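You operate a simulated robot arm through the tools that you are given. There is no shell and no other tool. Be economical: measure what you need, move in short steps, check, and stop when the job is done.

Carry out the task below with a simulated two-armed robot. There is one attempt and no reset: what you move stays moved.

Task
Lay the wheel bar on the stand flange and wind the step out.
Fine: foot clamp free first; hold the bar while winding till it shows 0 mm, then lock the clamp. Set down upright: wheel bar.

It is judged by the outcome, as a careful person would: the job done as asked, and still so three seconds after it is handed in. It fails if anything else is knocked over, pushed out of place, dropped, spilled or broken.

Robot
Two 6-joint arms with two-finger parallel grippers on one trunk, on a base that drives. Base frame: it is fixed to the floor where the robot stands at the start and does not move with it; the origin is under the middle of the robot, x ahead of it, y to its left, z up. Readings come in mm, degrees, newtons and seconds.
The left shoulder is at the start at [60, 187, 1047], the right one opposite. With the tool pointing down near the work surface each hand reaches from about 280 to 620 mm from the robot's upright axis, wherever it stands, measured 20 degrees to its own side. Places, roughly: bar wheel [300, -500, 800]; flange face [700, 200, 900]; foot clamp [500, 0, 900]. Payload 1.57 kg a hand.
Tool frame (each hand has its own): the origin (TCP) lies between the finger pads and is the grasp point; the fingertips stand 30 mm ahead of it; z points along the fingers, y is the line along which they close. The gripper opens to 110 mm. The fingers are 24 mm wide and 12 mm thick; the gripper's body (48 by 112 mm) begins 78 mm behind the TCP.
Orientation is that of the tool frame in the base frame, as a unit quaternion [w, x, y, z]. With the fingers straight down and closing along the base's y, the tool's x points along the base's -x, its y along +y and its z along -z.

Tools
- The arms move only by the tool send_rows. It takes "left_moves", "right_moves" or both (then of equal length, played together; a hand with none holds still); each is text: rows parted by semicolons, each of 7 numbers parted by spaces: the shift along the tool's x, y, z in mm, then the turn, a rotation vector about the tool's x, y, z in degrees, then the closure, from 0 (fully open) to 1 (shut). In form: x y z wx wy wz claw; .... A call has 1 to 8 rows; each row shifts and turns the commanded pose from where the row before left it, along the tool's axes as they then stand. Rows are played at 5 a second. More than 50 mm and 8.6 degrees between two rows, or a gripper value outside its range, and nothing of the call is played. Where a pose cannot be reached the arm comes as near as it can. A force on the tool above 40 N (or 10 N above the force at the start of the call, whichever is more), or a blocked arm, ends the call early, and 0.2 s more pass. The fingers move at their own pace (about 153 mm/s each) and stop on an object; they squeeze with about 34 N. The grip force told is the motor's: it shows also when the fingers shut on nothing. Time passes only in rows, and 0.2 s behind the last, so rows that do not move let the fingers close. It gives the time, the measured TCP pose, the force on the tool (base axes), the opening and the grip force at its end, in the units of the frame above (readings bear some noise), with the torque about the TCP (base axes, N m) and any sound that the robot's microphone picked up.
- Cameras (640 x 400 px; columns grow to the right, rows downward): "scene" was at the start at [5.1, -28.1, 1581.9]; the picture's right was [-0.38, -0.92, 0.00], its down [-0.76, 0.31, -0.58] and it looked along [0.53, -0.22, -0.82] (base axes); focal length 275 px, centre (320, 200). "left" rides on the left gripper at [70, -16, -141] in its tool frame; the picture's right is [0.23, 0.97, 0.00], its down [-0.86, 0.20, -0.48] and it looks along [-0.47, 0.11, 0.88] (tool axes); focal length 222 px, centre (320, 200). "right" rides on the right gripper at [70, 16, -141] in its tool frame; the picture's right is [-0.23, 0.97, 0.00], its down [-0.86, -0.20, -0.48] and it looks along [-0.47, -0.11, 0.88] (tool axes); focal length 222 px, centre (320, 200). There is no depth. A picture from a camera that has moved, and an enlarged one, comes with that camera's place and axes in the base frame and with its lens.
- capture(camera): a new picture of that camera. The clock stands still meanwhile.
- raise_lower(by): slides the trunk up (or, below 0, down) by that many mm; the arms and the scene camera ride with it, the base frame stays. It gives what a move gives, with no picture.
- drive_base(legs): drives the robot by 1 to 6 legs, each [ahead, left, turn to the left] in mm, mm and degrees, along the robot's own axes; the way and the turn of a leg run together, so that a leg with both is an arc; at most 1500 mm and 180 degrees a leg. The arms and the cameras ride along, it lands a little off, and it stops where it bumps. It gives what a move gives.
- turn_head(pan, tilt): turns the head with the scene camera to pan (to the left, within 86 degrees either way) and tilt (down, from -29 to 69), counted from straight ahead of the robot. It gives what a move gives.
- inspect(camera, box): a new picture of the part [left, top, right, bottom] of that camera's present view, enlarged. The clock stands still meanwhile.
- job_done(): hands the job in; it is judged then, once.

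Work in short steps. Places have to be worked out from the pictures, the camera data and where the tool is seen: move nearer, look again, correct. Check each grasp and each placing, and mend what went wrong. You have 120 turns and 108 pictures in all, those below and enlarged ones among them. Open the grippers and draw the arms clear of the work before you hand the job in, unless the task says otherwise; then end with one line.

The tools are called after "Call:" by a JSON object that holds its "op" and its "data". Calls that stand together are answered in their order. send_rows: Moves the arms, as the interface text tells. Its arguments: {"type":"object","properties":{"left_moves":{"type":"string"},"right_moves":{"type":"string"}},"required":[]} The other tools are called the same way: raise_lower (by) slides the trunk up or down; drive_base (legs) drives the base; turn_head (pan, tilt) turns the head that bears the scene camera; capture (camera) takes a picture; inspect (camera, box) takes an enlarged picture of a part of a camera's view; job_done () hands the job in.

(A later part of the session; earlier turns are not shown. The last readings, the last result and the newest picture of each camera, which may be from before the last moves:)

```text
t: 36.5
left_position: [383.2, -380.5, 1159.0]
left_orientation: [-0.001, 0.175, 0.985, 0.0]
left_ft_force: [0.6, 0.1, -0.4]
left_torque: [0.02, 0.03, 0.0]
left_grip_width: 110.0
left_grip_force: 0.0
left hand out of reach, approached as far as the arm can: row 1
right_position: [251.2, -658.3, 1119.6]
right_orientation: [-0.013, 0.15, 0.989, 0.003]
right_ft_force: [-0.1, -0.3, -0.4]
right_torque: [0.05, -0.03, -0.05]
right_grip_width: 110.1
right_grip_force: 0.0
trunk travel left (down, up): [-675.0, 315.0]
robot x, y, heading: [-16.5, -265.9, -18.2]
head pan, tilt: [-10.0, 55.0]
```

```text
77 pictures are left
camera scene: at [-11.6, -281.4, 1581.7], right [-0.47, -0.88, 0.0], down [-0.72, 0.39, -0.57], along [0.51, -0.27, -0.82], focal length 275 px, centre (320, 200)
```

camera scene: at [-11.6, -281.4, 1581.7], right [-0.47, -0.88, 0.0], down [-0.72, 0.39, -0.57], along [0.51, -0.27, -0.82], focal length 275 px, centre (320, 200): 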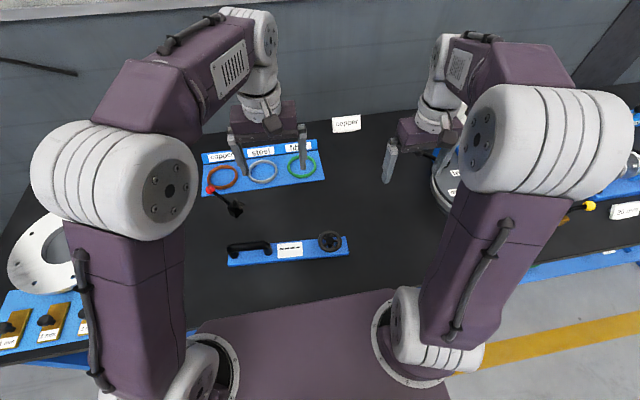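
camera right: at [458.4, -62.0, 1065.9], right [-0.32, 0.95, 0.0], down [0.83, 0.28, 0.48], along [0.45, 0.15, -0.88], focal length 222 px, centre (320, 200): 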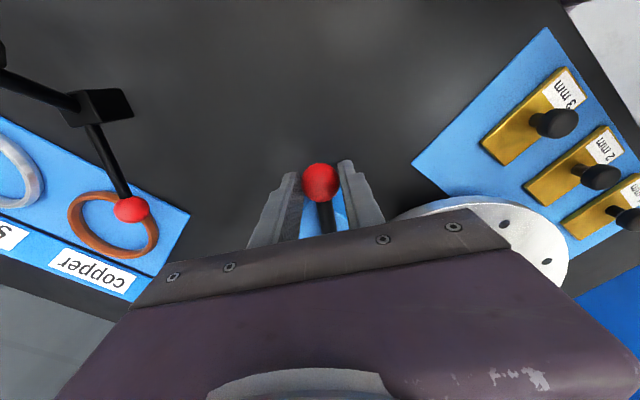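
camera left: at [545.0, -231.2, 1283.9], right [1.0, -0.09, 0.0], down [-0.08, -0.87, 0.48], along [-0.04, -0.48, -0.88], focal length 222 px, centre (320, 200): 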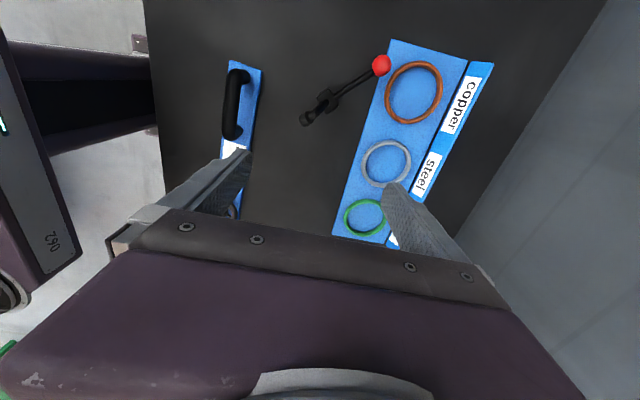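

Arm freed. Bar now works out: handle (392, -262, ~848), wheel (310, -481). I bring the left hand over the handle, lower.

Call:
{"op": "send_rows", "data": {"left_moves": "10 30 30 0 0 0 0;10 30 30 0 0 0 0;10 30 30 0 0 0 0;0 24 30 0 0 0 0;0 0 30 0 0 0 0;0 0 0 0 0 0 0"}}

Call:
{"op": "send_rows", "data": {"left_moves": "0 0 0 0 0 8.2 0;0 0 0 0 0 8.2 0;0 0 0 0 0 8.2 0;0 0 0 0 0 8.2 0;0 0 0 0 0 8.2 0;0 0 0 0 0 8.2 0;0 0 0 0 0 8.2 0;0 0 0 0 0 8.2 0"}}

Call:
{"op": "send_rows", "data": {"left_moves": "0 0 0 0 0 8.2 0;0 0 0 0 0 8.2 0;0 0 0 0 0 8.2 0;0 0 0 0 0 0 0"}}

Call:
{"op": "capture", "data": {"camera": "left"}}

```text
t: 37.9
left_position: [390.2, -261.9, 1011.0]
left_orientation: [-0.002, 0.175, 0.985, 0.0]
left_ft_force: [0.0, -0.8, 0.4]
left_torque: [0.02, 0.04, 0.01]
left_grip_width: 110.3
left_grip_force: 0.1
right_position: [250.6, -658.1, 1119.2]
right_orientation: [-0.011, 0.149, 0.989, 0.004]
right_ft_force: [-0.4, -0.1, -0.2]
right_torque: [-0.02, -0.01, 0.01]
right_grip_width: 110.1
right_grip_force: 0.0
trunk travel left (down, up): [-675.0, 315.0]
robot x, y, heading: [-16.5, -268.6, -18.2]
head pan, tilt: [-10.0, 55.0]
```

```text
t: 39.7
left_position: [393.2, -262.0, 1010.8]
left_orientation: [-0.001, 0.682, 0.731, -0.001]
left_ft_force: [0.4, 0.3, 0.0]
left_torque: [0.02, 0.0, -0.02]
left_grip_width: 110.0
left_grip_force: 0.0
right_position: [252.2, -657.8, 1118.6]
right_orientation: [-0.011, 0.15, 0.989, 0.004]
right_ft_force: [-0.3, -0.5, -0.4]
right_torque: [0.04, 0.02, 0.02]
right_grip_width: 110.0
right_grip_force: 0.1
trunk travel left (down, up): [-675.0, 315.0]
robot x, y, heading: [-19.5, -262.1, -18.1]
head pan, tilt: [-10.0, 55.0]
```

```text
t: 40.7
left_position: [391.9, -262.7, 1009.9]
left_orientation: [-0.001, 0.821, 0.57, 0.0]
left_ft_force: [0.4, 0.4, -0.1]
left_torque: [0.05, 0.01, -0.01]
left_grip_width: 110.1
left_grip_force: 0.1
right_position: [252.5, -656.3, 1119.7]
right_orientation: [-0.012, 0.15, 0.989, 0.004]
right_ft_force: [0.5, -0.1, 0.0]
right_torque: [-0.01, 0.01, -0.03]
right_grip_width: 109.9
right_grip_force: 0.0
trunk travel left (down, up): [-675.0, 315.0]
robot x, y, heading: [-19.6, -262.4, -18.0]
head pan, tilt: [-10.0, 55.0]
```

```text
76 pictures are left
camera left: at [401.1, -191.9, 1152.5], right [0.99, -0.13, 0.0], down [-0.11, -0.87, 0.48], along [-0.06, -0.47, -0.88], focal length 222 px, centre (320, 200)
```

left: 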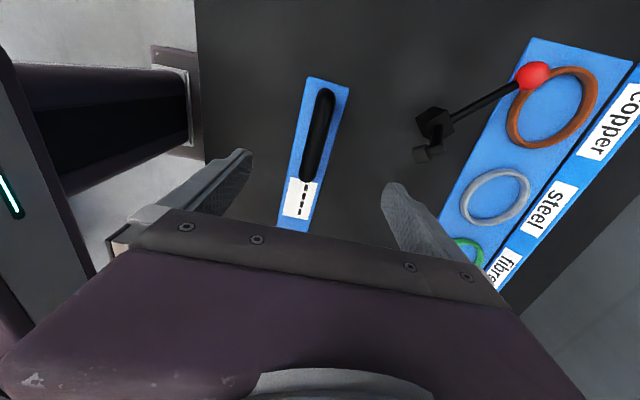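

Works at this lower posture. The handle runs (405,-207)–(369,-314), centre (387,-260). I center slightly toward the wheel side and descend with open fingers to TCP z≈865, then look.

Call:
{"op": "send_rows", "data": {"left_moves": "-12 -4 40 0 0 0 0.3;0 0 40 0 0 0 0.3;0 0 35 0 0 0 0.3;0 0 30 0 0 0 0.3;0 0 0 0 0 0 0.3"}}

Call:
{"op": "capture", "data": {"camera": "left"}}

Call:
{"op": "inspect", "data": {"camera": "scene", "box": [200, 190, 380, 290]}}

```text
t: 41.9
left_position: [384.4, -274.0, 865.2]
left_orientation: [-0.001, 0.821, 0.571, -0.001]
left_ft_force: [0.5, -0.6, -0.4]
left_torque: [0.0, 0.0, 0.02]
left_grip_width: 76.7
left_grip_force: 0.0
right_position: [251.3, -657.0, 1119.5]
right_orientation: [-0.011, 0.149, 0.989, 0.004]
right_ft_force: [0.8, 0.0, 0.1]
right_torque: [-0.02, -0.02, 0.01]
right_grip_width: 110.4
right_grip_force: 0.1
trunk travel left (down, up): [-675.0, 315.0]
robot x, y, heading: [-15.3, -268.2, -18.1]
head pan, tilt: [-10.0, 55.0]
```

```text
75 pictures are left
camera left: at [393.1, -203.1, 1007.7], right [0.99, -0.13, 0.0], down [-0.11, -0.87, 0.48], along [-0.06, -0.47, -0.88], focal length 222 px, centre (320, 200)
```

left: 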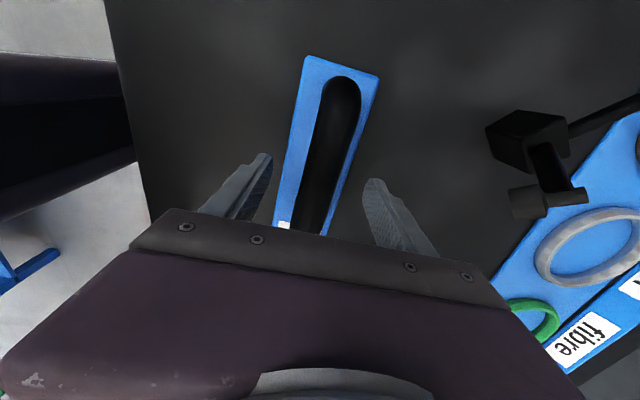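

```text
3.56 times, centred on (290, 240) of scene
camera zoom: at [-13.2, -280.3, 1581.8], right [-0.47, -0.88, 0.0], down [-0.72, 0.39, -0.57], along [0.51, -0.27, -0.82], focal length 977 px, centre (427, 58)
```

zoom: 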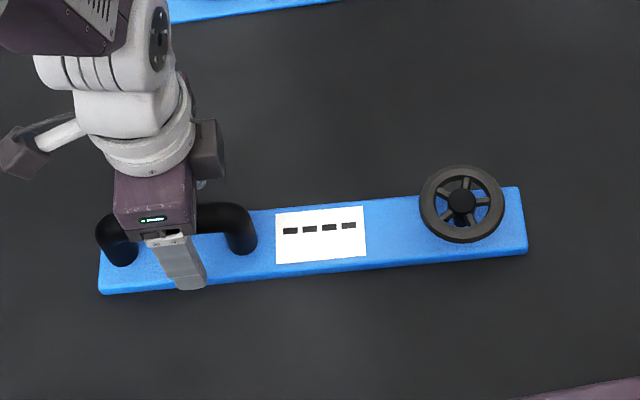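

The handle axis seems to be at z≈870, so the TCP height is right; I shift 5 mm and close on it.

Call:
{"op": "send_rows", "data": {"left_moves": "0 5 0 0 0 0 0.3;0 0 0 0 0 0 0.6;0 0 0 0 0 0 1;0 0 0 0 0 0 1"}}

Call:
{"op": "capture", "data": {"camera": "left"}}

Call:
{"op": "inspect", "data": {"camera": "scene", "box": [200, 190, 380, 290]}}

```text
t: 42.9
left_position: [389.6, -276.0, 867.0]
left_orientation: [0.0, 0.821, 0.57, -0.001]
left_ft_force: [-0.7, 0.4, 1.2]
left_torque: [-0.61, 0.18, -0.43]
left_grip_width: 24.6
left_grip_force: 34.2
right_position: [251.0, -657.5, 1117.9]
right_orientation: [-0.011, 0.15, 0.989, 0.004]
right_ft_force: [0.8, 0.1, 0.7]
right_torque: [0.0, -0.01, -0.02]
right_grip_width: 110.1
right_grip_force: 0.1
trunk travel left (down, up): [-675.0, 315.0]
robot x, y, heading: [-15.9, -262.9, -18.4]
head pan, tilt: [-10.0, 55.0]
```

```text
73 pictures are left
camera left: at [398.3, -205.3, 1008.1], right [0.99, -0.13, 0.0], down [-0.11, -0.87, 0.48], along [-0.06, -0.47, -0.88], focal length 222 px, centre (320, 200)
```

left: 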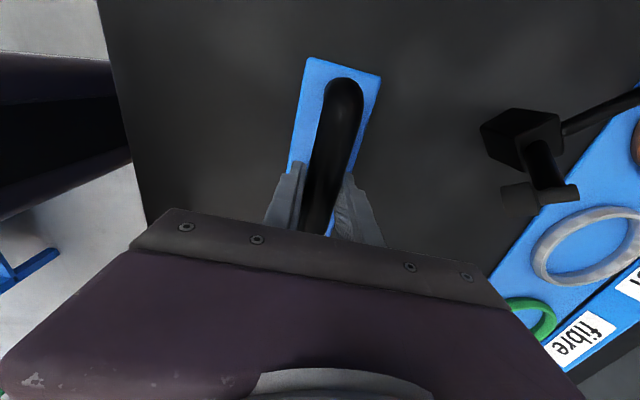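

```text
3.56 times, centred on (290, 240) of scene
camera zoom: at [-12.5, -280.9, 1581.7], right [-0.47, -0.88, 0.0], down [-0.72, 0.39, -0.57], along [0.51, -0.27, -0.82], focal length 977 px, centre (427, 58)
```

zoom: 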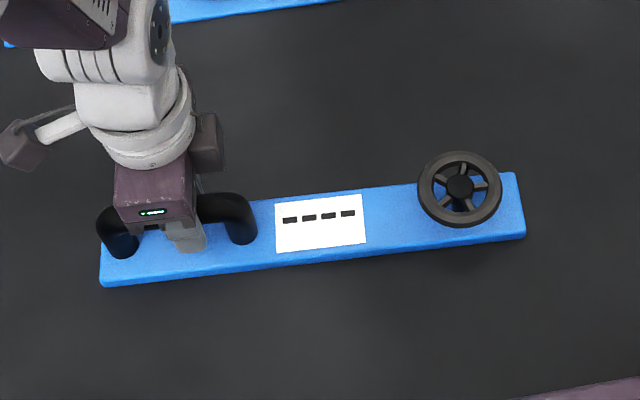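

Handle gripped at 24.6 mm width. I lift 40 mm and check for droop.

Call:
{"op": "send_rows", "data": {"left_moves": "0 0 -10 0 0 0 1;0 0 -15 0 0 0 1;0 0 -15 0 0 0 1;0 0 0 0 0 0 1"}}

Call:
{"op": "inspect", "data": {"camera": "scene", "box": [200, 190, 380, 290]}}

Call:
{"op": "capture", "data": {"camera": "left"}}

```text
t: 43.9
left_position: [389.8, -273.4, 907.0]
left_orientation: [-0.002, 0.821, 0.571, -0.001]
left_ft_force: [-0.2, -0.4, -7.4]
left_torque: [0.7, -0.3, 0.0]
left_grip_width: 24.6
left_grip_force: 34.3
right_position: [251.4, -657.8, 1119.3]
right_orientation: [-0.012, 0.149, 0.989, 0.004]
right_ft_force: [-0.1, 0.0, 0.3]
right_torque: [-0.01, -0.02, -0.02]
right_grip_width: 110.1
right_grip_force: 0.1
trunk travel left (down, up): [-675.0, 315.0]
robot x, y, heading: [-17.7, -265.5, -18.2]
head pan, tilt: [-10.0, 55.0]
```

```text
3.56 times, centred on (290, 240) of scene
camera zoom: at [-11.8, -281.0, 1581.7], right [-0.47, -0.88, 0.0], down [-0.72, 0.39, -0.57], along [0.51, -0.27, -0.82], focal length 977 px, centre (427, 58)
```

zoom: 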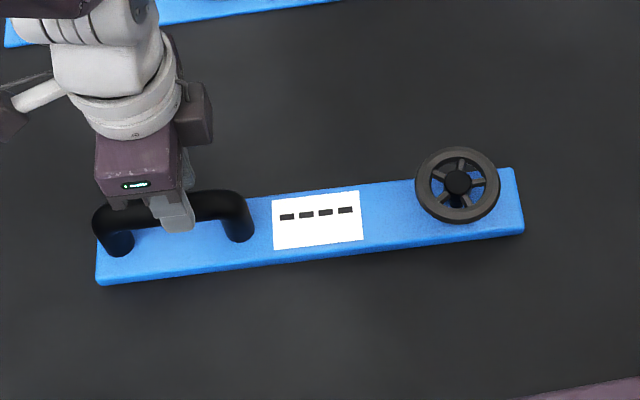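

```text
70 pictures are left
camera left: at [399.2, -203.8, 1048.1], right [0.99, -0.13, 0.0], down [-0.11, -0.87, 0.48], along [-0.06, -0.47, -0.88], focal length 222 px, centre (320, 200)
```

left: 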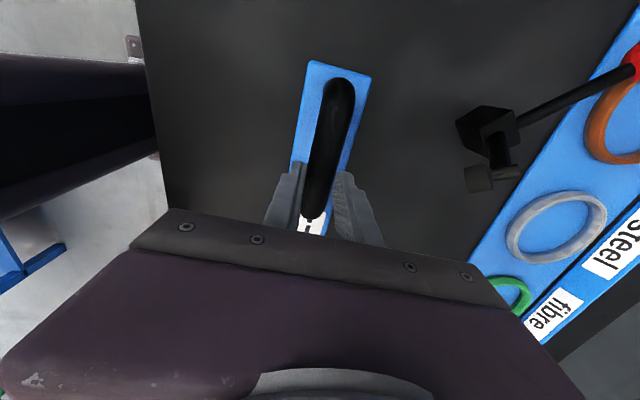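

The bar barely rose: the fingers slipped up the handle. I go back down, open slightly, and feel for the deepest grip position.

Call:
{"op": "send_rows", "data": {"left_moves": "0 0 15 0 0 0 1;0 0 15 0 0 0 1;0 0 10 0 0 0 1;0 0 0 0 0 0 0.5;0 0 0 0 0 0 0.5"}}

Call:
{"op": "inspect", "data": {"camera": "left", "box": [220, 40, 420, 240]}}

```text
t: 44.6
left_position: [386.7, -273.8, 876.4]
left_orientation: [0.002, 0.821, 0.57, 0.002]
left_ft_force: [-4.9, 0.5, 37.7]
left_torque: [0.71, 1.47, -0.05]
left_grip_width: 24.8
left_grip_force: 34.1
right_position: [247.4, -657.7, 1120.3]
right_orientation: [-0.011, 0.15, 0.989, 0.003]
right_ft_force: [0.0, -0.3, 0.1]
right_torque: [-0.02, 0.02, 0.02]
right_grip_width: 109.8
right_grip_force: 0.1
trunk travel left (down, up): [-675.0, 315.0]
robot x, y, heading: [-16.2, -264.4, -18.2]
head pan, tilt: [-10.0, 55.0]
stopped in row 3 (left hand): the force on the tool passed its limit (the readings are from after the stop); the commanded pose is now the measured one
```

```text
2.00 times, centred on (320, 140) of left
camera zoom: at [395.8, -203.6, 1017.4], right [0.99, -0.13, 0.01], down [-0.11, -0.87, 0.48], along [-0.06, -0.48, -0.88], focal length 444 px, centre (320, 320)
```

zoom: 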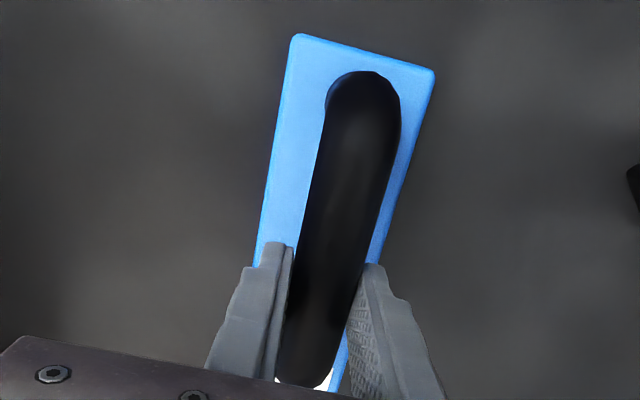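

Call:
{"op": "inspect", "data": {"camera": "scene", "box": [200, 190, 380, 290]}}

```text
3.56 times, centred on (290, 240) of scene
camera zoom: at [-18.1, -280.6, 1581.9], right [-0.47, -0.88, 0.0], down [-0.72, 0.39, -0.58], along [0.51, -0.27, -0.82], focal length 977 px, centre (427, 58)
```

zoom: 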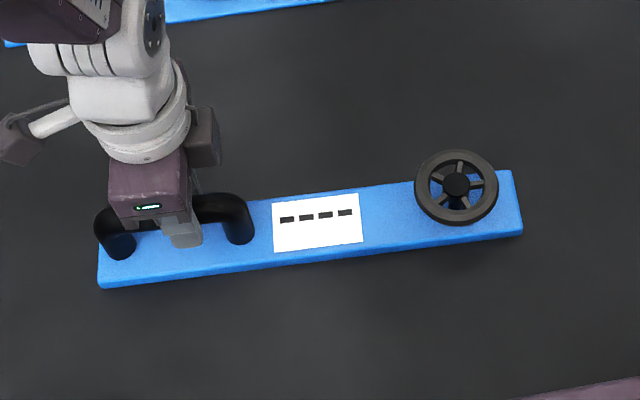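

I open the fingers slightly, read forces, and descend again gently to find the contact height.

Call:
{"op": "send_rows", "data": {"left_moves": "0 0 0 0 0 0 0.5;0 0 0 0 0 0 0.5;0 0 4 0 0 0 0.5;0 0 4 0 0 0 0.5;0 0 4 0 0 0 0.5;0 0 4 0 0 0 0.5;0 0 4 0 0 0 0.5;0 0 0 0 0 0 0.5"}}

Call:
{"op": "capture", "data": {"camera": "left"}}

Call:
{"op": "inspect", "data": {"camera": "scene", "box": [200, 190, 380, 290]}}

```text
t: 46.4
left_position: [392.7, -274.1, 854.1]
left_orientation: [0.001, 0.821, 0.57, 0.001]
left_ft_force: [-0.4, -0.3, -0.2]
left_torque: [-0.01, 0.01, -0.04]
left_grip_width: 55.3
left_grip_force: 0.0
right_position: [251.2, -658.5, 1118.9]
right_orientation: [-0.012, 0.149, 0.989, 0.003]
right_ft_force: [-0.1, 0.0, -0.1]
right_torque: [0.0, -0.02, 0.03]
right_grip_width: 109.9
right_grip_force: 0.0
trunk travel left (down, up): [-675.0, 315.0]
robot x, y, heading: [-16.0, -266.6, -18.5]
head pan, tilt: [-10.0, 55.0]
```

```text
67 pictures are left
camera left: at [399.9, -203.3, 995.0], right [0.99, -0.13, 0.0], down [-0.11, -0.87, 0.48], along [-0.06, -0.48, -0.88], focal length 222 px, centre (320, 200)
```

left: 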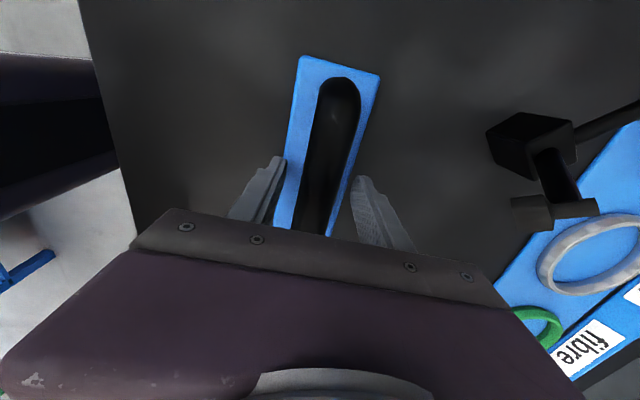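

```text
3.56 times, centred on (290, 240) of scene
camera zoom: at [-12.7, -280.6, 1581.8], right [-0.47, -0.88, 0.0], down [-0.72, 0.39, -0.57], along [0.51, -0.27, -0.82], focal length 977 px, centre (427, 58)
```

zoom: 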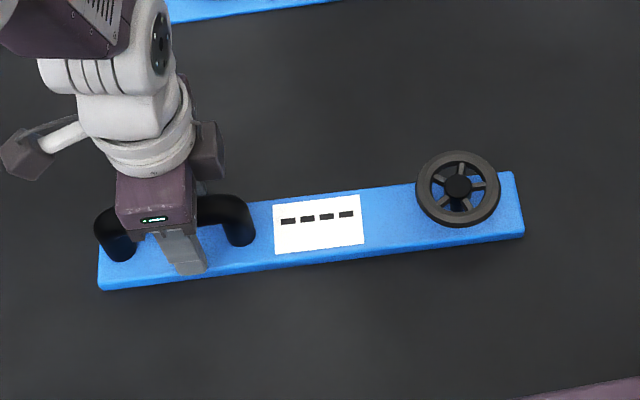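

No contact at TCP 854 yet. I continue down in 4 mm steps until the tips touch the bar.

Call:
{"op": "send_rows", "data": {"left_moves": "0 0 4 0 0 0 0.55;0 0 4 0 0 0 0.55;0 0 4 0 0 0 0.55;0 0 4 0 0 0 0.55;0 0 0 0 0 0 0.55"}}

Call:
{"op": "capture", "data": {"camera": "left"}}

```text
t: 47.3
left_position: [390.8, -273.6, 845.9]
left_orientation: [0.004, 0.822, 0.57, 0.003]
left_ft_force: [-1.3, 4.9, 35.6]
left_torque: [0.51, 1.01, -0.1]
left_grip_width: 51.5
left_grip_force: 1.3
right_position: [249.8, -657.2, 1119.7]
right_orientation: [-0.011, 0.149, 0.989, 0.003]
right_ft_force: [-0.3, 0.1, 0.4]
right_torque: [0.0, 0.04, 0.01]
right_grip_width: 110.0
right_grip_force: 0.0
trunk travel left (down, up): [-675.0, 315.0]
robot x, y, heading: [-18.4, -265.0, -18.3]
head pan, tilt: [-10.0, 55.0]
stopped in row 4 (left hand): the force on the tool passed its limit (the readings are from after the stop); the commanded pose is now the measured one
```

```text
65 pictures are left
camera left: at [399.1, -203.2, 987.7], right [0.99, -0.13, 0.01], down [-0.12, -0.87, 0.48], along [-0.05, -0.48, -0.88], focal length 222 px, centre (320, 200)
```

left: 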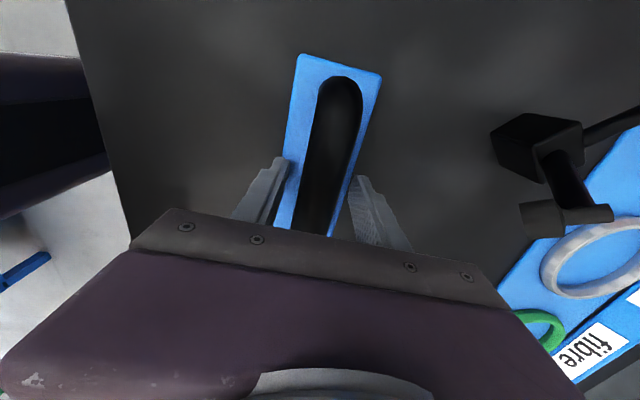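

Tips touch the bar top at 816, so I grip 4 mm above that (TCP 850), deeper than before, and lift again.

Call:
{"op": "send_rows", "data": {"left_moves": "0 0 -4 0 0 0 0.55;0 0 0 0 0 0 1;0 0 0 0 0 0 1;0 0 -10 0 0 0 1;0 0 -10 0 0 0 1;0 0 -10 0 0 0 1;0 0 -10 0 0 0 1;0 0 0 0 0 0 1"}}

Call:
{"op": "capture", "data": {"camera": "scene"}}

Call:
{"op": "capture", "data": {"camera": "left"}}

```text
t: 49.1
left_position: [393.6, -273.8, 889.4]
left_orientation: [0.003, 0.821, 0.57, 0.001]
left_ft_force: [0.2, 0.8, -7.4]
left_torque: [0.73, -0.27, -0.02]
left_grip_width: 24.7
left_grip_force: 34.2
right_position: [252.3, -656.8, 1119.0]
right_orientation: [-0.012, 0.15, 0.989, 0.004]
right_ft_force: [0.0, 0.2, 0.4]
right_torque: [-0.01, -0.01, 0.02]
right_grip_width: 110.2
right_grip_force: 0.0
trunk travel left (down, up): [-675.0, 315.0]
robot x, y, heading: [-17.8, -268.9, -18.2]
head pan, tilt: [-10.0, 55.0]
```

```text
64 pictures are left
camera scene: at [-11.5, -281.0, 1581.7], right [-0.47, -0.88, 0.0], down [-0.72, 0.39, -0.57], along [0.51, -0.27, -0.82], focal length 275 px, centre (320, 200)
```

scene: 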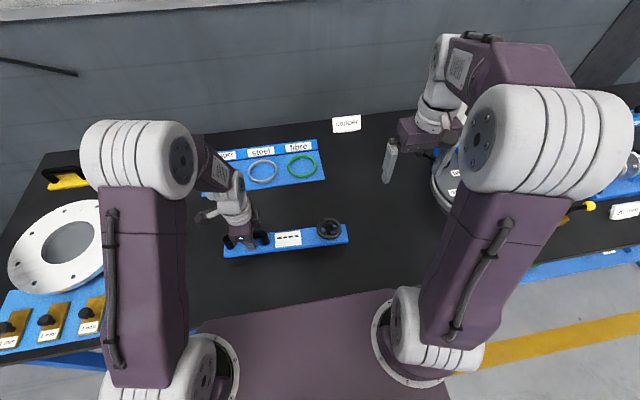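

```text
63 pictures are left
camera left: at [401.2, -203.9, 1031.2], right [0.99, -0.13, 0.01], down [-0.11, -0.87, 0.48], along [-0.06, -0.48, -0.88], focal length 222 px, centre (320, 200)
```

left: 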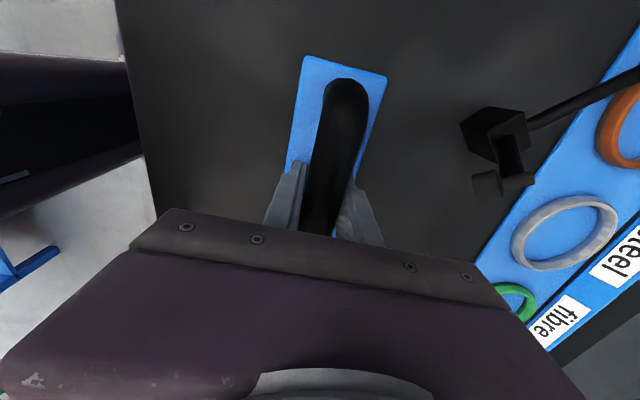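

The whole bar is now lifted level and held (weight 7.4 N). I raise it to clear the clamp lever.

Call:
{"op": "send_rows", "data": {"left_moves": "0 0 -25 0 0 0 1;0 0 -30 0 0 0 1;0 0 -30 0 0 0 1;0 0 -30 0 0 0 1;0 0 -10 0 0 0 1;0 0 0 0 0 0 1"}}

Call:
{"op": "capture", "data": {"camera": "scene"}}

```text
t: 50.5
left_position: [390.3, -273.6, 1013.2]
left_orientation: [0.002, 0.821, 0.57, 0.002]
left_ft_force: [0.2, -0.2, -6.4]
left_torque: [0.73, -0.25, 0.03]
left_grip_width: 24.9
left_grip_force: 34.1
right_position: [252.5, -657.1, 1118.5]
right_orientation: [-0.012, 0.149, 0.989, 0.004]
right_ft_force: [-0.4, -0.3, -0.9]
right_torque: [0.01, 0.0, -0.02]
right_grip_width: 109.9
right_grip_force: 0.1
trunk travel left (down, up): [-675.0, 315.0]
robot x, y, heading: [-17.2, -263.7, -18.3]
head pan, tilt: [-10.0, 55.0]
```

```text
62 pictures are left
camera scene: at [-11.5, -280.8, 1581.7], right [-0.47, -0.88, 0.0], down [-0.72, 0.39, -0.57], along [0.51, -0.27, -0.82], focal length 275 px, centre (320, 200)
```

scene: 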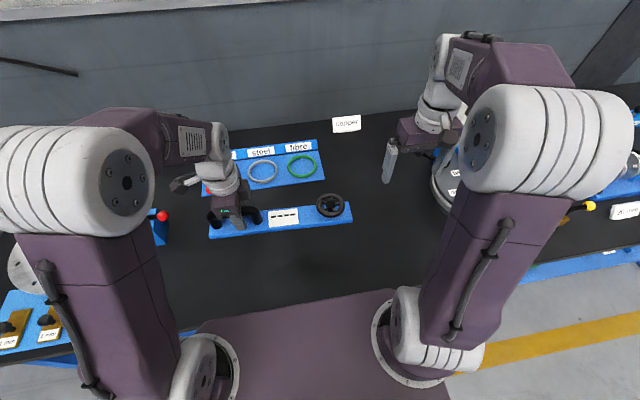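

The bar is carried level at about 960 mm underside. I drive left to the flange, in two gentle legs.

Call:
{"op": "drive_base", "data": {"legs": [[0, 320, 0], [0, 314, 0]]}}

Call:
{"op": "capture", "data": {"camera": "scene"}}

```text
t: 54.3
left_position: [591.9, 330.8, 1012.5]
left_orientation: [0.002, 0.822, 0.569, 0.002]
left_ft_force: [-0.4, 0.6, -8.0]
left_torque: [0.68, -0.26, 0.02]
left_grip_width: 24.9
left_grip_force: 33.9
right_position: [452.3, -55.0, 1118.6]
right_orientation: [-0.011, 0.152, 0.988, 0.004]
right_ft_force: [0.7, 0.0, 0.6]
right_torque: [0.04, 0.03, 0.01]
right_grip_width: 110.0
right_grip_force: 0.0
trunk travel left (down, up): [-675.0, 315.0]
robot x, y, heading: [184.6, 337.6, -18.1]
head pan, tilt: [-10.0, 55.0]
```

```text
61 pictures are left
camera scene: at [189.1, 323.6, 1581.7], right [-0.48, -0.88, 0.0], down [-0.72, 0.39, -0.57], along [0.5, -0.27, -0.82], focal length 275 px, centre (320, 200)
```

scene: 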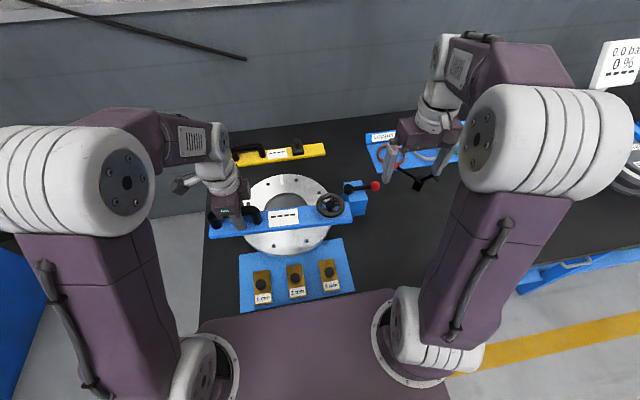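

Bar centre now ≈ (549, 241), flange centre ≈ (645, 197). Because the clamp block sits close right of the flange, I'll set the bar about 20 mm left of centre; move over in the air first.

Call:
{"op": "send_rows", "data": {"left_moves": "4 22 0 0 0 0 1;4 22 0 0 0 0 1;4 22 0 0 0 0 1;3 22 0 0 0 0 1;0 17 0 0 0 0 1;0 0 0 0 0 0 1"}}

Call:
{"op": "capture", "data": {"camera": "scene"}}

Call:
{"op": "capture", "data": {"camera": "left"}}

```text
t: 55.7
left_position: [695.2, 310.0, 1014.3]
left_orientation: [0.002, 0.822, 0.569, 0.001]
left_ft_force: [-0.1, -0.7, -7.7]
left_torque: [0.76, -0.26, 0.02]
left_grip_width: 24.5
left_grip_force: 33.8
right_position: [452.0, -53.2, 1119.0]
right_orientation: [-0.012, 0.152, 0.988, 0.004]
right_ft_force: [0.0, -0.3, 0.7]
right_torque: [-0.02, -0.01, -0.04]
right_grip_width: 109.9
right_grip_force: 0.1
trunk travel left (down, up): [-675.0, 315.0]
robot x, y, heading: [184.1, 338.4, -18.4]
head pan, tilt: [-10.0, 55.0]
```

```text
60 pictures are left
camera scene: at [189.1, 324.5, 1581.7], right [-0.47, -0.88, 0.0], down [-0.72, 0.39, -0.57], along [0.5, -0.27, -0.82], focal length 275 px, centre (320, 200)
```

scene: 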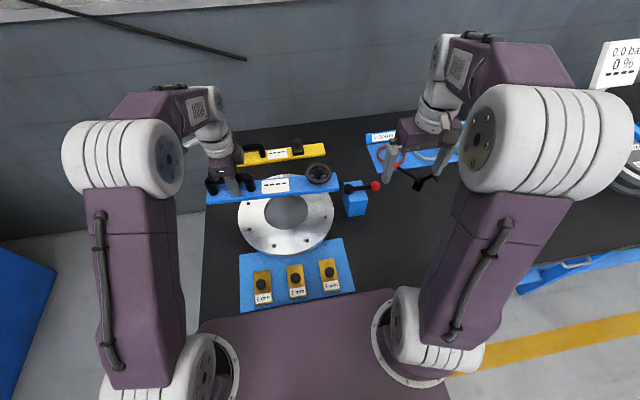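

```text
59 pictures are left
camera left: at [704.0, 379.1, 1155.0], right [0.99, -0.13, 0.01], down [-0.12, -0.87, 0.48], along [-0.06, -0.48, -0.88], focal length 222 px, centre (320, 200)
```

left: 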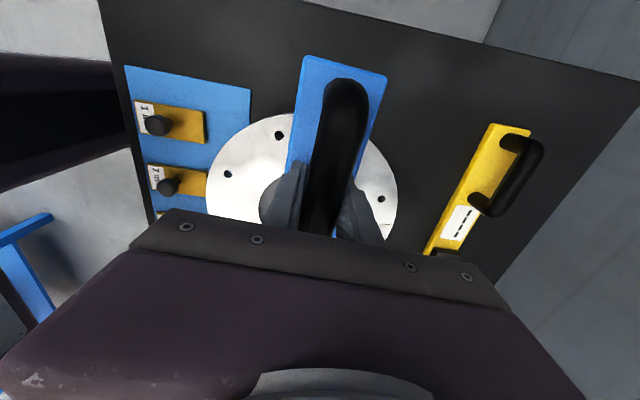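

Bar centre now ≈ (660, 216): about 26 mm left of the flange centre and 5 mm too far; fine. I lower to about 15–20 mm above the flange.

Call:
{"op": "send_rows", "data": {"left_moves": "0 -5 25 0 0 0 1;0 0 25 0 0 0 1;0 0 25 0 0 0 1;0 0 0 0 0 0 1"}}

Call:
{"op": "inspect", "data": {"camera": "scene", "box": [190, 130, 400, 280]}}

```text
t: 56.7
left_position: [690.6, 310.6, 936.3]
left_orientation: [0.003, 0.822, 0.569, 0.001]
left_ft_force: [0.6, 0.3, -7.5]
left_torque: [0.68, -0.3, -0.01]
left_grip_width: 24.9
left_grip_force: 33.7
right_position: [451.6, -52.1, 1119.0]
right_orientation: [-0.012, 0.152, 0.988, 0.004]
right_ft_force: [-0.3, 0.0, -0.7]
right_torque: [0.02, 0.02, 0.02]
right_grip_width: 109.8
right_grip_force: 0.1
trunk travel left (down, up): [-675.0, 315.0]
robot x, y, heading: [183.7, 342.2, -18.3]
head pan, tilt: [-10.0, 55.0]
```

```text
2.67 times, centred on (295, 205) of scene
camera zoom: at [189.3, 324.4, 1581.7], right [-0.47, -0.88, 0.0], down [-0.72, 0.39, -0.57], along [0.5, -0.27, -0.82], focal length 733 px, centre (387, 187)
```

zoom: 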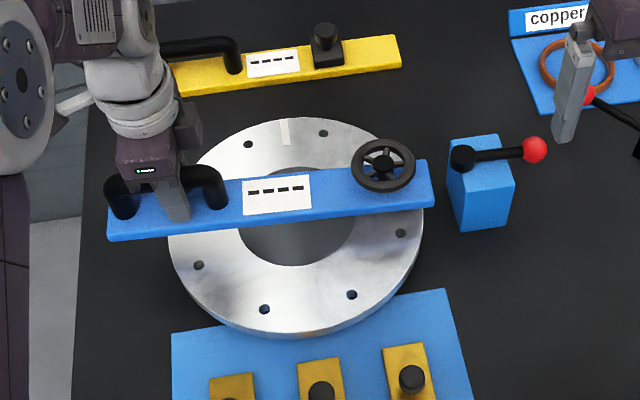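

Looks well placed. I lower in small steps until the weight comes off.

Call:
{"op": "send_rows", "data": {"left_moves": "0 0 4 0 0 0 1;0 0 4 0 0 0 1;0 0 4 0 0 0 1;0 0 0 0 0 0 1"}}

```text
t: 57.7
left_position: [691.6, 310.0, 926.9]
left_orientation: [0.003, 0.822, 0.569, 0.002]
left_ft_force: [-0.4, 0.2, -7.1]
left_torque: [0.69, -0.28, 0.01]
left_grip_width: 24.8
left_grip_force: 34.0
right_position: [451.3, -53.1, 1118.8]
right_orientation: [-0.012, 0.151, 0.988, 0.003]
right_ft_force: [0.1, -0.9, -0.4]
right_torque: [0.0, 0.03, -0.03]
right_grip_width: 110.1
right_grip_force: 0.2
trunk travel left (down, up): [-675.0, 315.0]
robot x, y, heading: [184.4, 337.6, -18.3]
head pan, tilt: [-10.0, 55.0]
```

Call:
{"op": "send_rows", "data": {"left_moves": "0 0 3 0 0 0 1;0 0 3 0 0 0 1;0 0 3 0 0 0 1;0 0 2 0 0 0 1;0 0 0 0 0 0 1"}}

```text
t: 58.9
left_position: [691.6, 308.8, 915.4]
left_orientation: [0.003, 0.822, 0.569, 0.002]
left_ft_force: [-0.6, -0.1, -7.0]
left_torque: [0.72, -0.24, -0.01]
left_grip_width: 24.4
left_grip_force: 33.6
right_position: [452.0, -54.4, 1119.4]
right_orientation: [-0.012, 0.151, 0.988, 0.003]
right_ft_force: [0.1, -0.7, -0.6]
right_torque: [0.0, 0.0, 0.0]
right_grip_width: 110.1
right_grip_force: 0.0
trunk travel left (down, up): [-675.0, 315.0]
robot x, y, heading: [186.6, 340.6, -18.6]
head pan, tilt: [-10.0, 55.0]
```

Still hanging free; I continue down.

Call:
{"op": "send_rows", "data": {"left_moves": "0 0 3 0 0 0 1;0 0 3 0 0 0 1;0 0 2 0 0 0 1;0 0 2 0 0 0 1;0 0 0 0 0 0 1"}}

Call:
{"op": "inspect", "data": {"camera": "scene", "box": [190, 130, 400, 280]}}

```text
t: 60.1
left_position: [691.2, 308.7, 905.3]
left_orientation: [0.002, 0.822, 0.569, 0.003]
left_ft_force: [-0.5, 0.0, -7.4]
left_torque: [0.73, -0.29, 0.02]
left_grip_width: 24.9
left_grip_force: 34.1
right_position: [452.2, -53.1, 1119.2]
right_orientation: [-0.012, 0.152, 0.988, 0.003]
right_ft_force: [0.0, -0.2, -0.8]
right_torque: [0.01, 0.01, 0.01]
right_grip_width: 110.0
right_grip_force: 0.2
trunk travel left (down, up): [-675.0, 315.0]
robot x, y, heading: [182.0, 343.9, -18.4]
head pan, tilt: [-10.0, 55.0]
```

```text
2.67 times, centred on (295, 205) of scene
camera zoom: at [189.6, 324.3, 1581.7], right [-0.47, -0.88, 0.0], down [-0.72, 0.39, -0.57], along [0.5, -0.27, -0.82], focal length 733 px, centre (387, 187)
```

zoom: 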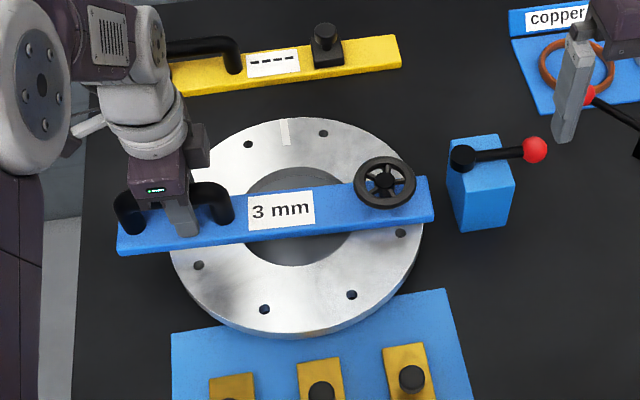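

The display now reads 3 mm; the bar is on or nearly on the flange. A few more mm down till the weight is off.

Call:
{"op": "send_rows", "data": {"left_moves": "0 0 1.5 0 0 0 1;0 0 1.5 0 0 0 1;0 0 1.5 0 0 0 1;0 0 0 0 0 0 1"}}

```text
t: 61.1
left_position: [691.9, 309.7, 901.2]
left_orientation: [0.004, 0.821, 0.571, 0.003]
left_ft_force: [3.1, 4.8, 7.8]
left_torque: [-0.47, 0.64, 0.08]
left_grip_width: 24.8
left_grip_force: 34.1
right_position: [450.5, -51.8, 1119.1]
right_orientation: [-0.012, 0.151, 0.988, 0.003]
right_ft_force: [0.4, -1.4, 0.4]
right_torque: [-0.01, 0.0, 0.0]
right_grip_width: 109.9
right_grip_force: 0.0
trunk travel left (down, up): [-675.0, 315.0]
robot x, y, heading: [182.0, 341.6, -18.4]
head pan, tilt: [-10.0, 55.0]
```

The bar rests on the flange, held with light pressure. Now I bring the right hand above the wheel, about (614, 96), also removing its small tilt.

Call:
{"op": "send_rows", "data": {"right_moves": "-20 38 0 0 -1.4 0 0;-20 38 10 0 0 0 0;-22 38 10 0 0 0 0;-22 38 10 0 0 0 0;-23 38 20 0 0 0 0;0 0 0 0 0 0 0"}}

Call:
{"op": "capture", "data": {"camera": "right"}}

Call:
{"op": "inspect", "data": {"camera": "scene", "box": [190, 130, 400, 280]}}

```text
t: 62.5
left_position: [689.2, 308.5, 901.6]
left_orientation: [0.004, 0.822, 0.57, 0.002]
left_ft_force: [2.6, 0.8, 12.5]
left_torque: [-0.28, 0.62, -0.21]
left_grip_width: 24.6
left_grip_force: 33.9
right_position: [609.1, 97.2, 1070.2]
right_orientation: [0.001, 0.151, 0.988, 0.002]
right_ft_force: [1.1, 0.3, -0.2]
right_torque: [-0.04, 0.03, -0.03]
right_grip_width: 110.1
right_grip_force: 0.0
trunk travel left (down, up): [-675.0, 315.0]
robot x, y, heading: [183.4, 343.7, -18.3]
head pan, tilt: [-10.0, 55.0]
```

```text
56 pictures are left
camera right: at [547.6, 132.4, 1211.9], right [0.51, 0.86, 0.0], down [0.76, -0.45, 0.48], along [0.41, -0.24, -0.88], focal length 222 px, centre (320, 200)
```

right: 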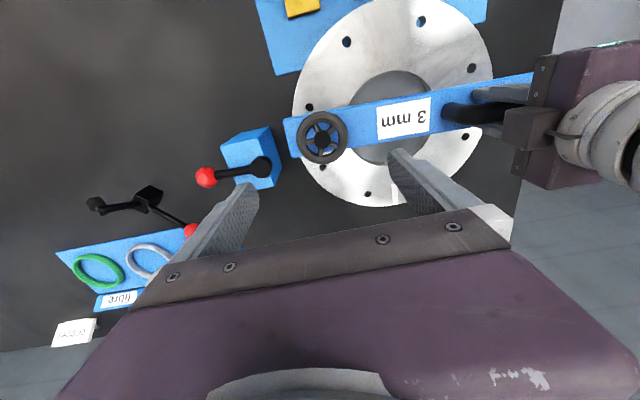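

```text
2.67 times, centred on (295, 205) of scene
camera zoom: at [187.6, 325.1, 1581.8], right [-0.47, -0.88, 0.0], down [-0.72, 0.39, -0.57], along [0.51, -0.27, -0.82], focal length 733 px, centre (387, 187)
```

zoom: 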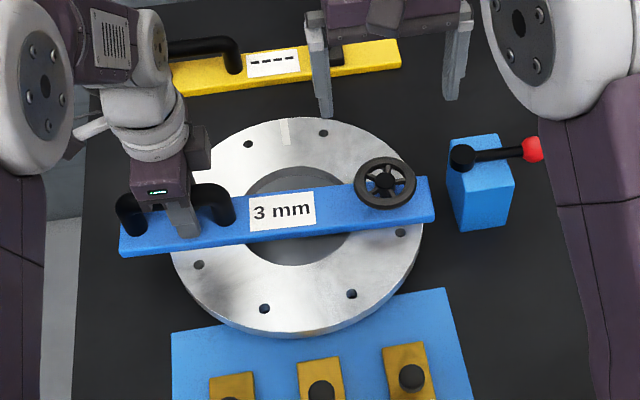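

Wheel centre is near (610, 99). I turn the right hand so it closes along the bench's depth (clear of the clamp block) and descend partway.

Call:
{"op": "send_rows", "data": {"right_moves": "0 0 10 0 0 -8.4 0;0 0 10 0 0 -8.4 0;0 0 10 0 0 -8.4 0;0 0 10 0 0 -8.4 0;0 0 10 0 0 -8.4 0;0 0 10 0 0 -8.4 0;0 0 10 0 0 -8.4 0.2;0 0 10 0 0 -8.4 0.2"}}

Call:
{"op": "send_rows", "data": {"right_moves": "0 0 10 0 0 -8.4 0.2;0 0 10 0 0 -8.4 0.2;0 0 5 0 0 -6 0.2;0 0 0 0 0 0 0.2"}}

Call:
{"op": "capture", "data": {"camera": "right"}}

Call:
{"op": "inspect", "data": {"camera": "scene", "box": [190, 130, 400, 280]}}

```text
t: 64.3
left_position: [691.2, 308.4, 901.7]
left_orientation: [0.003, 0.822, 0.569, 0.002]
left_ft_force: [4.9, -0.6, 15.0]
left_torque: [0.05, 0.49, 0.04]
left_grip_width: 25.0
left_grip_force: 34.1
right_position: [610.7, 96.2, 988.9]
right_orientation: [0.002, -0.422, 0.906, 0.001]
right_ft_force: [0.1, -1.0, 0.0]
right_torque: [-0.04, -0.05, 0.0]
right_grip_width: 88.2
right_grip_force: 0.0
trunk travel left (down, up): [-675.0, 315.0]
robot x, y, heading: [183.5, 338.6, -18.5]
head pan, tilt: [-10.0, 55.0]
```

```text
t: 65.3
left_position: [690.5, 308.9, 902.0]
left_orientation: [0.004, 0.822, 0.569, 0.002]
left_ft_force: [5.6, 1.1, 16.6]
left_torque: [0.18, 0.44, 0.03]
left_grip_width: 24.5
left_grip_force: 34.1
right_position: [609.4, 95.9, 963.1]
right_orientation: [0.001, -0.593, 0.805, 0.002]
right_ft_force: [-1.1, -0.1, 0.6]
right_torque: [0.05, -0.01, -0.01]
right_grip_width: 87.9
right_grip_force: 0.1
trunk travel left (down, up): [-675.0, 315.0]
robot x, y, heading: [184.3, 335.7, -18.4]
head pan, tilt: [-10.0, 55.0]
```

```text
54 pictures are left
camera right: at [573.1, 33.9, 1105.1], right [-0.86, 0.51, 0.0], down [0.44, 0.76, 0.48], along [0.24, 0.42, -0.88], focal length 222 px, centre (320, 200)
```

right: 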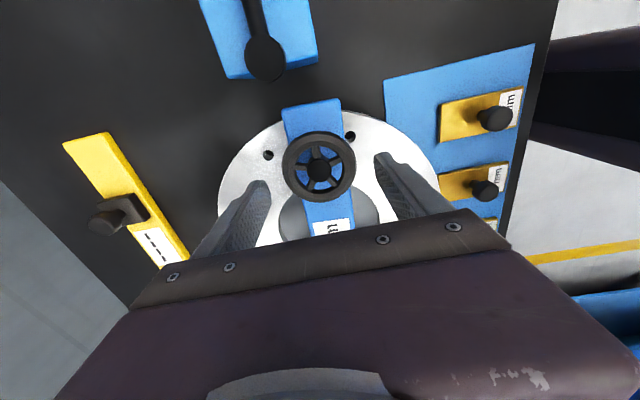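

```text
2.67 times, centred on (295, 205) of scene
camera zoom: at [187.6, 324.9, 1581.8], right [-0.47, -0.88, 0.0], down [-0.72, 0.39, -0.57], along [0.51, -0.27, -0.82], focal length 733 px, centre (387, 187)
```

zoom: 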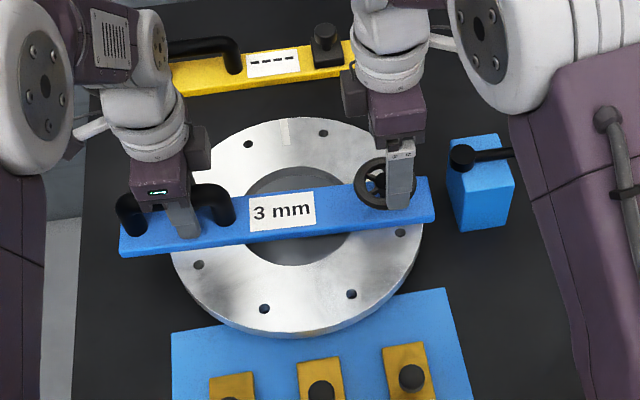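

Wheel centre (611, 100), rim at z≈893. I shift 4 mm, descend to TCP 906, and grip the rim.

Call:
{"op": "send_rows", "data": {"right_moves": "-4.4 -0.7 20 0 0 0 0.2;0 0 20 0 0 0 0.2;0 0 17 0 0 0 0.2;0 0 0 0 0 0 0.2;0 0 0 0 0 0 0.45;0 0 0 0 0 0 1;0 0 0 0 0 0 1"}}

Call:
{"op": "inspect", "data": {"camera": "right", "box": [200, 60, 460, 240]}}

Call:
{"op": "inspect", "data": {"camera": "scene", "box": [190, 130, 400, 280]}}

```text
t: 66.9
left_position: [691.1, 308.9, 902.1]
left_orientation: [0.003, 0.822, 0.569, 0.002]
left_ft_force: [1.7, 0.8, 17.3]
left_torque: [0.37, 0.38, -0.83]
left_grip_width: 24.9
left_grip_force: 33.6
right_position: [609.8, 100.8, 906.7]
right_orientation: [0.001, -0.592, 0.806, 0.0]
right_ft_force: [3.0, -0.7, -0.1]
right_torque: [-0.01, -0.31, -0.03]
right_grip_width: 71.3
right_grip_force: 33.8
trunk travel left (down, up): [-675.0, 315.0]
robot x, y, heading: [187.7, 339.8, -18.0]
head pan, tilt: [-10.0, 55.0]
```

```text
2.22 times, centred on (330, 150) of right
camera zoom: at [573.8, 38.0, 1048.7], right [-0.86, 0.51, 0.0], down [0.44, 0.76, 0.48], along [0.24, 0.41, -0.88], focal length 494 px, centre (298, 311)
```

zoom: 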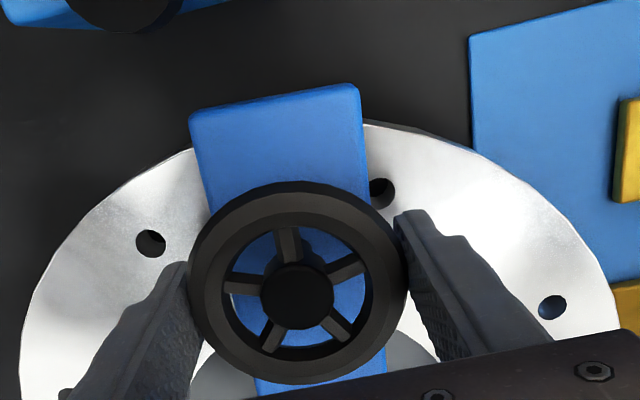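

```text
2.67 times, centred on (295, 205) of scene
camera zoom: at [187.5, 324.4, 1581.7], right [-0.47, -0.88, 0.0], down [-0.72, 0.39, -0.57], along [0.51, -0.27, -0.82], focal length 733 px, centre (387, 187)
```

zoom: 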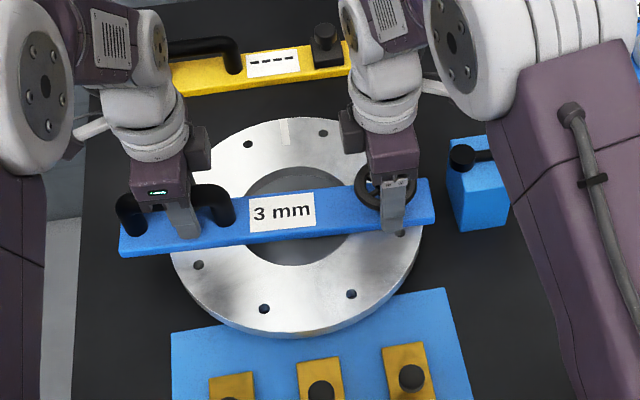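

Wheel rim gripped (71 mm). I try a 40° clockwise turn and read the display.

Call:
{"op": "send_rows", "data": {"right_moves": "0 0 0 0 0 8 1;0 0 0 0 0 8 1;0 0 0 0 0 8 1;0 0 0 0 0 8 1;0 0 0 0 0 8 1;0 0 0 0 0 0 1"}}

Call:
{"op": "inspect", "data": {"camera": "scene", "box": [230, 170, 370, 260]}}

Call:
{"op": "inspect", "data": {"camera": "right", "box": [200, 60, 460, 240]}}

```text
t: 68.3
left_position: [689.6, 308.2, 901.8]
left_orientation: [0.002, 0.822, 0.569, 0.001]
left_ft_force: [-0.1, -0.8, 9.6]
left_torque: [0.11, 0.48, -0.49]
left_grip_width: 24.8
left_grip_force: 34.0
right_position: [611.2, 100.4, 907.1]
right_orientation: [0.001, -0.281, 0.96, 0.001]
right_ft_force: [-0.3, 0.7, 0.1]
right_torque: [0.02, -0.06, 0.83]
right_grip_width: 71.0
right_grip_force: 34.3
trunk travel left (down, up): [-675.0, 315.0]
robot x, y, heading: [181.6, 337.7, -18.5]
head pan, tilt: [-10.0, 55.0]
```

```text
4.44 times, centred on (300, 215) of scene
camera zoom: at [187.5, 324.5, 1581.7], right [-0.47, -0.88, 0.0], down [-0.72, 0.39, -0.57], along [0.51, -0.27, -0.82], focal length 1222 px, centre (409, 133)
```

zoom: 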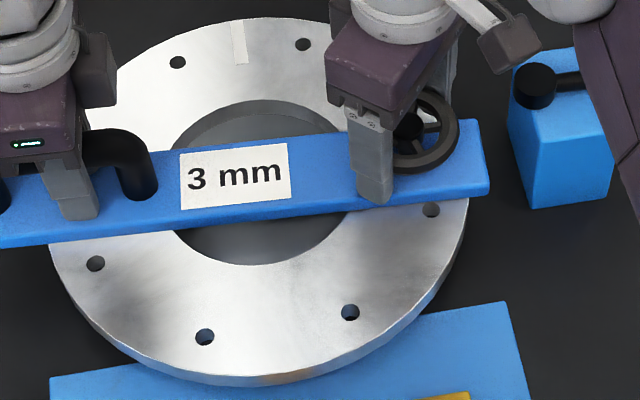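

```text
2.22 times, centred on (330, 150) of right
camera zoom: at [543.7, 76.2, 1048.9], right [-0.33, 0.94, 0.0], down [0.83, 0.29, 0.48], along [0.45, 0.16, -0.88], focal length 494 px, centre (298, 311)
```

zoom: 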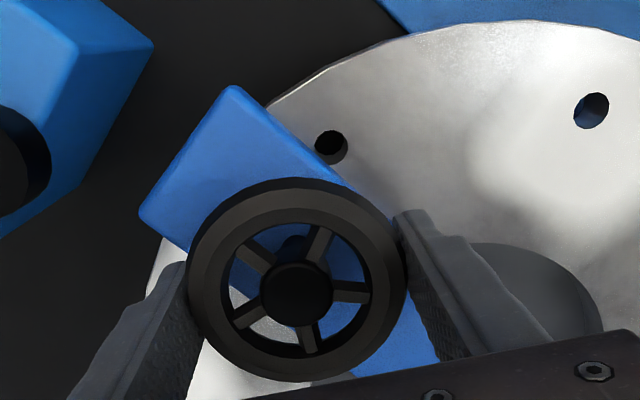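

The spokes show the wheel mostly slipped in the fingers (0.83 N·m) — it resists clockwise. I try counter-clockwise.

Call:
{"op": "send_rows", "data": {"right_moves": "0 0 0 0 0 -8 1;0 0 0 0 0 -8 1;0 0 0 0 0 -8 1;0 0 0 0 0 -8 1;0 0 0 0 0 -8 1;0 0 0 0 0 -8 1;0 0 0 0 0 0 1"}}

Call:
{"op": "inspect", "data": {"camera": "scene", "box": [230, 170, 370, 260]}}

Call:
{"op": "inspect", "data": {"camera": "right", "box": [200, 60, 460, 240]}}

```text
t: 69.9
left_position: [690.8, 308.4, 901.2]
left_orientation: [0.003, 0.822, 0.57, 0.001]
left_ft_force: [-1.8, -7.5, 3.8]
left_torque: [0.7, 0.23, 0.34]
left_grip_width: 24.6
left_grip_force: 34.2
right_position: [610.6, 100.5, 906.6]
right_orientation: [0.002, -0.648, 0.761, 0.001]
right_ft_force: [-0.3, 8.8, 2.3]
right_torque: [0.15, 0.03, 0.05]
right_grip_width: 70.9
right_grip_force: 34.1
trunk travel left (down, up): [-675.0, 315.0]
robot x, y, heading: [184.0, 337.5, -18.0]
head pan, tilt: [-10.0, 55.0]
```

```text
4.44 times, centred on (300, 215) of scene
camera zoom: at [187.4, 325.1, 1581.8], right [-0.47, -0.88, 0.0], down [-0.72, 0.39, -0.57], along [0.51, -0.27, -0.82], focal length 1222 px, centre (409, 133)
```

zoom: 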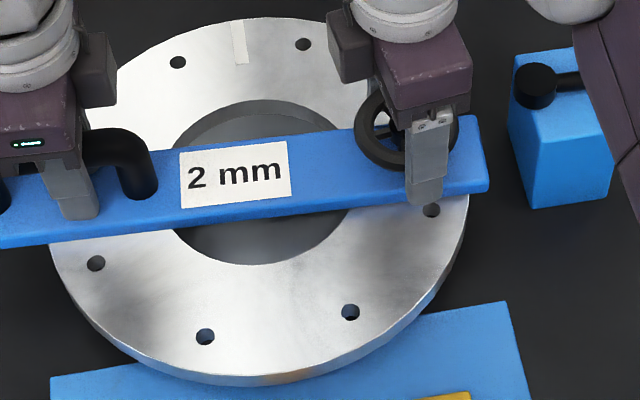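

```text
2.22 times, centred on (330, 150) of right
camera zoom: at [585.1, 34.0, 1049.0], right [-0.92, 0.38, 0.0], down [0.33, 0.81, 0.48], along [0.18, 0.44, -0.88], focal length 494 px, centre (298, 311)
```

zoom: 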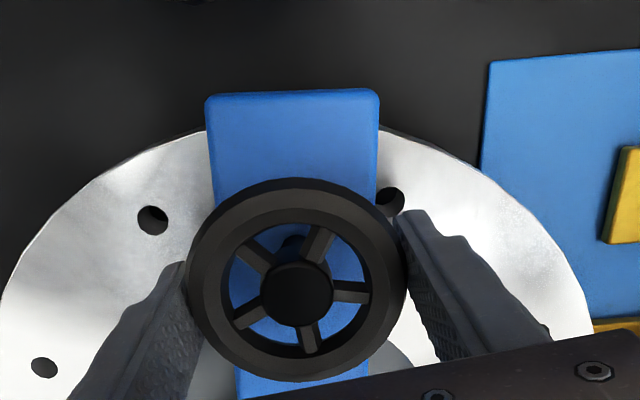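

Counter-clockwise works: 2 mm now, wheel gripped without slip. I wind on in that direction.

Call:
{"op": "send_rows", "data": {"right_moves": "0 0 0 0 0 -8 1;0 0 0 0 0 -8 1;0 0 0 0 0 -8 1;0 0 0 0 0 -8 1;0 0 0 0 0 -8 1;0 0 0 0 0 0 1"}}

Call:
{"op": "inspect", "data": {"camera": "scene", "box": [230, 170, 370, 260]}}

```text
t: 71.3
left_position: [689.1, 309.1, 900.9]
left_orientation: [0.003, 0.822, 0.569, 0.002]
left_ft_force: [1.6, -3.3, -7.3]
left_torque: [0.15, 0.43, 0.51]
left_grip_width: 24.6
left_grip_force: 34.2
right_position: [611.0, 100.4, 906.6]
right_orientation: [-0.001, 0.87, -0.494, 0.0]
right_ft_force: [-8.1, 0.1, 15.9]
right_torque: [0.06, 0.22, -0.02]
right_grip_width: 70.9
right_grip_force: 34.2
trunk travel left (down, up): [-675.0, 315.0]
robot x, y, heading: [183.2, 335.8, -18.1]
head pan, tilt: [-10.0, 55.0]
```

```text
4.44 times, centred on (300, 215) of scene
camera zoom: at [186.5, 325.1, 1581.8], right [-0.47, -0.88, 0.0], down [-0.72, 0.39, -0.57], along [0.51, -0.27, -0.82], focal length 1222 px, centre (409, 133)
```

zoom: 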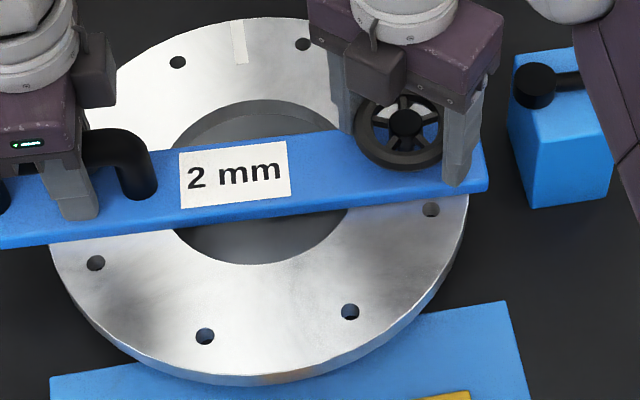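

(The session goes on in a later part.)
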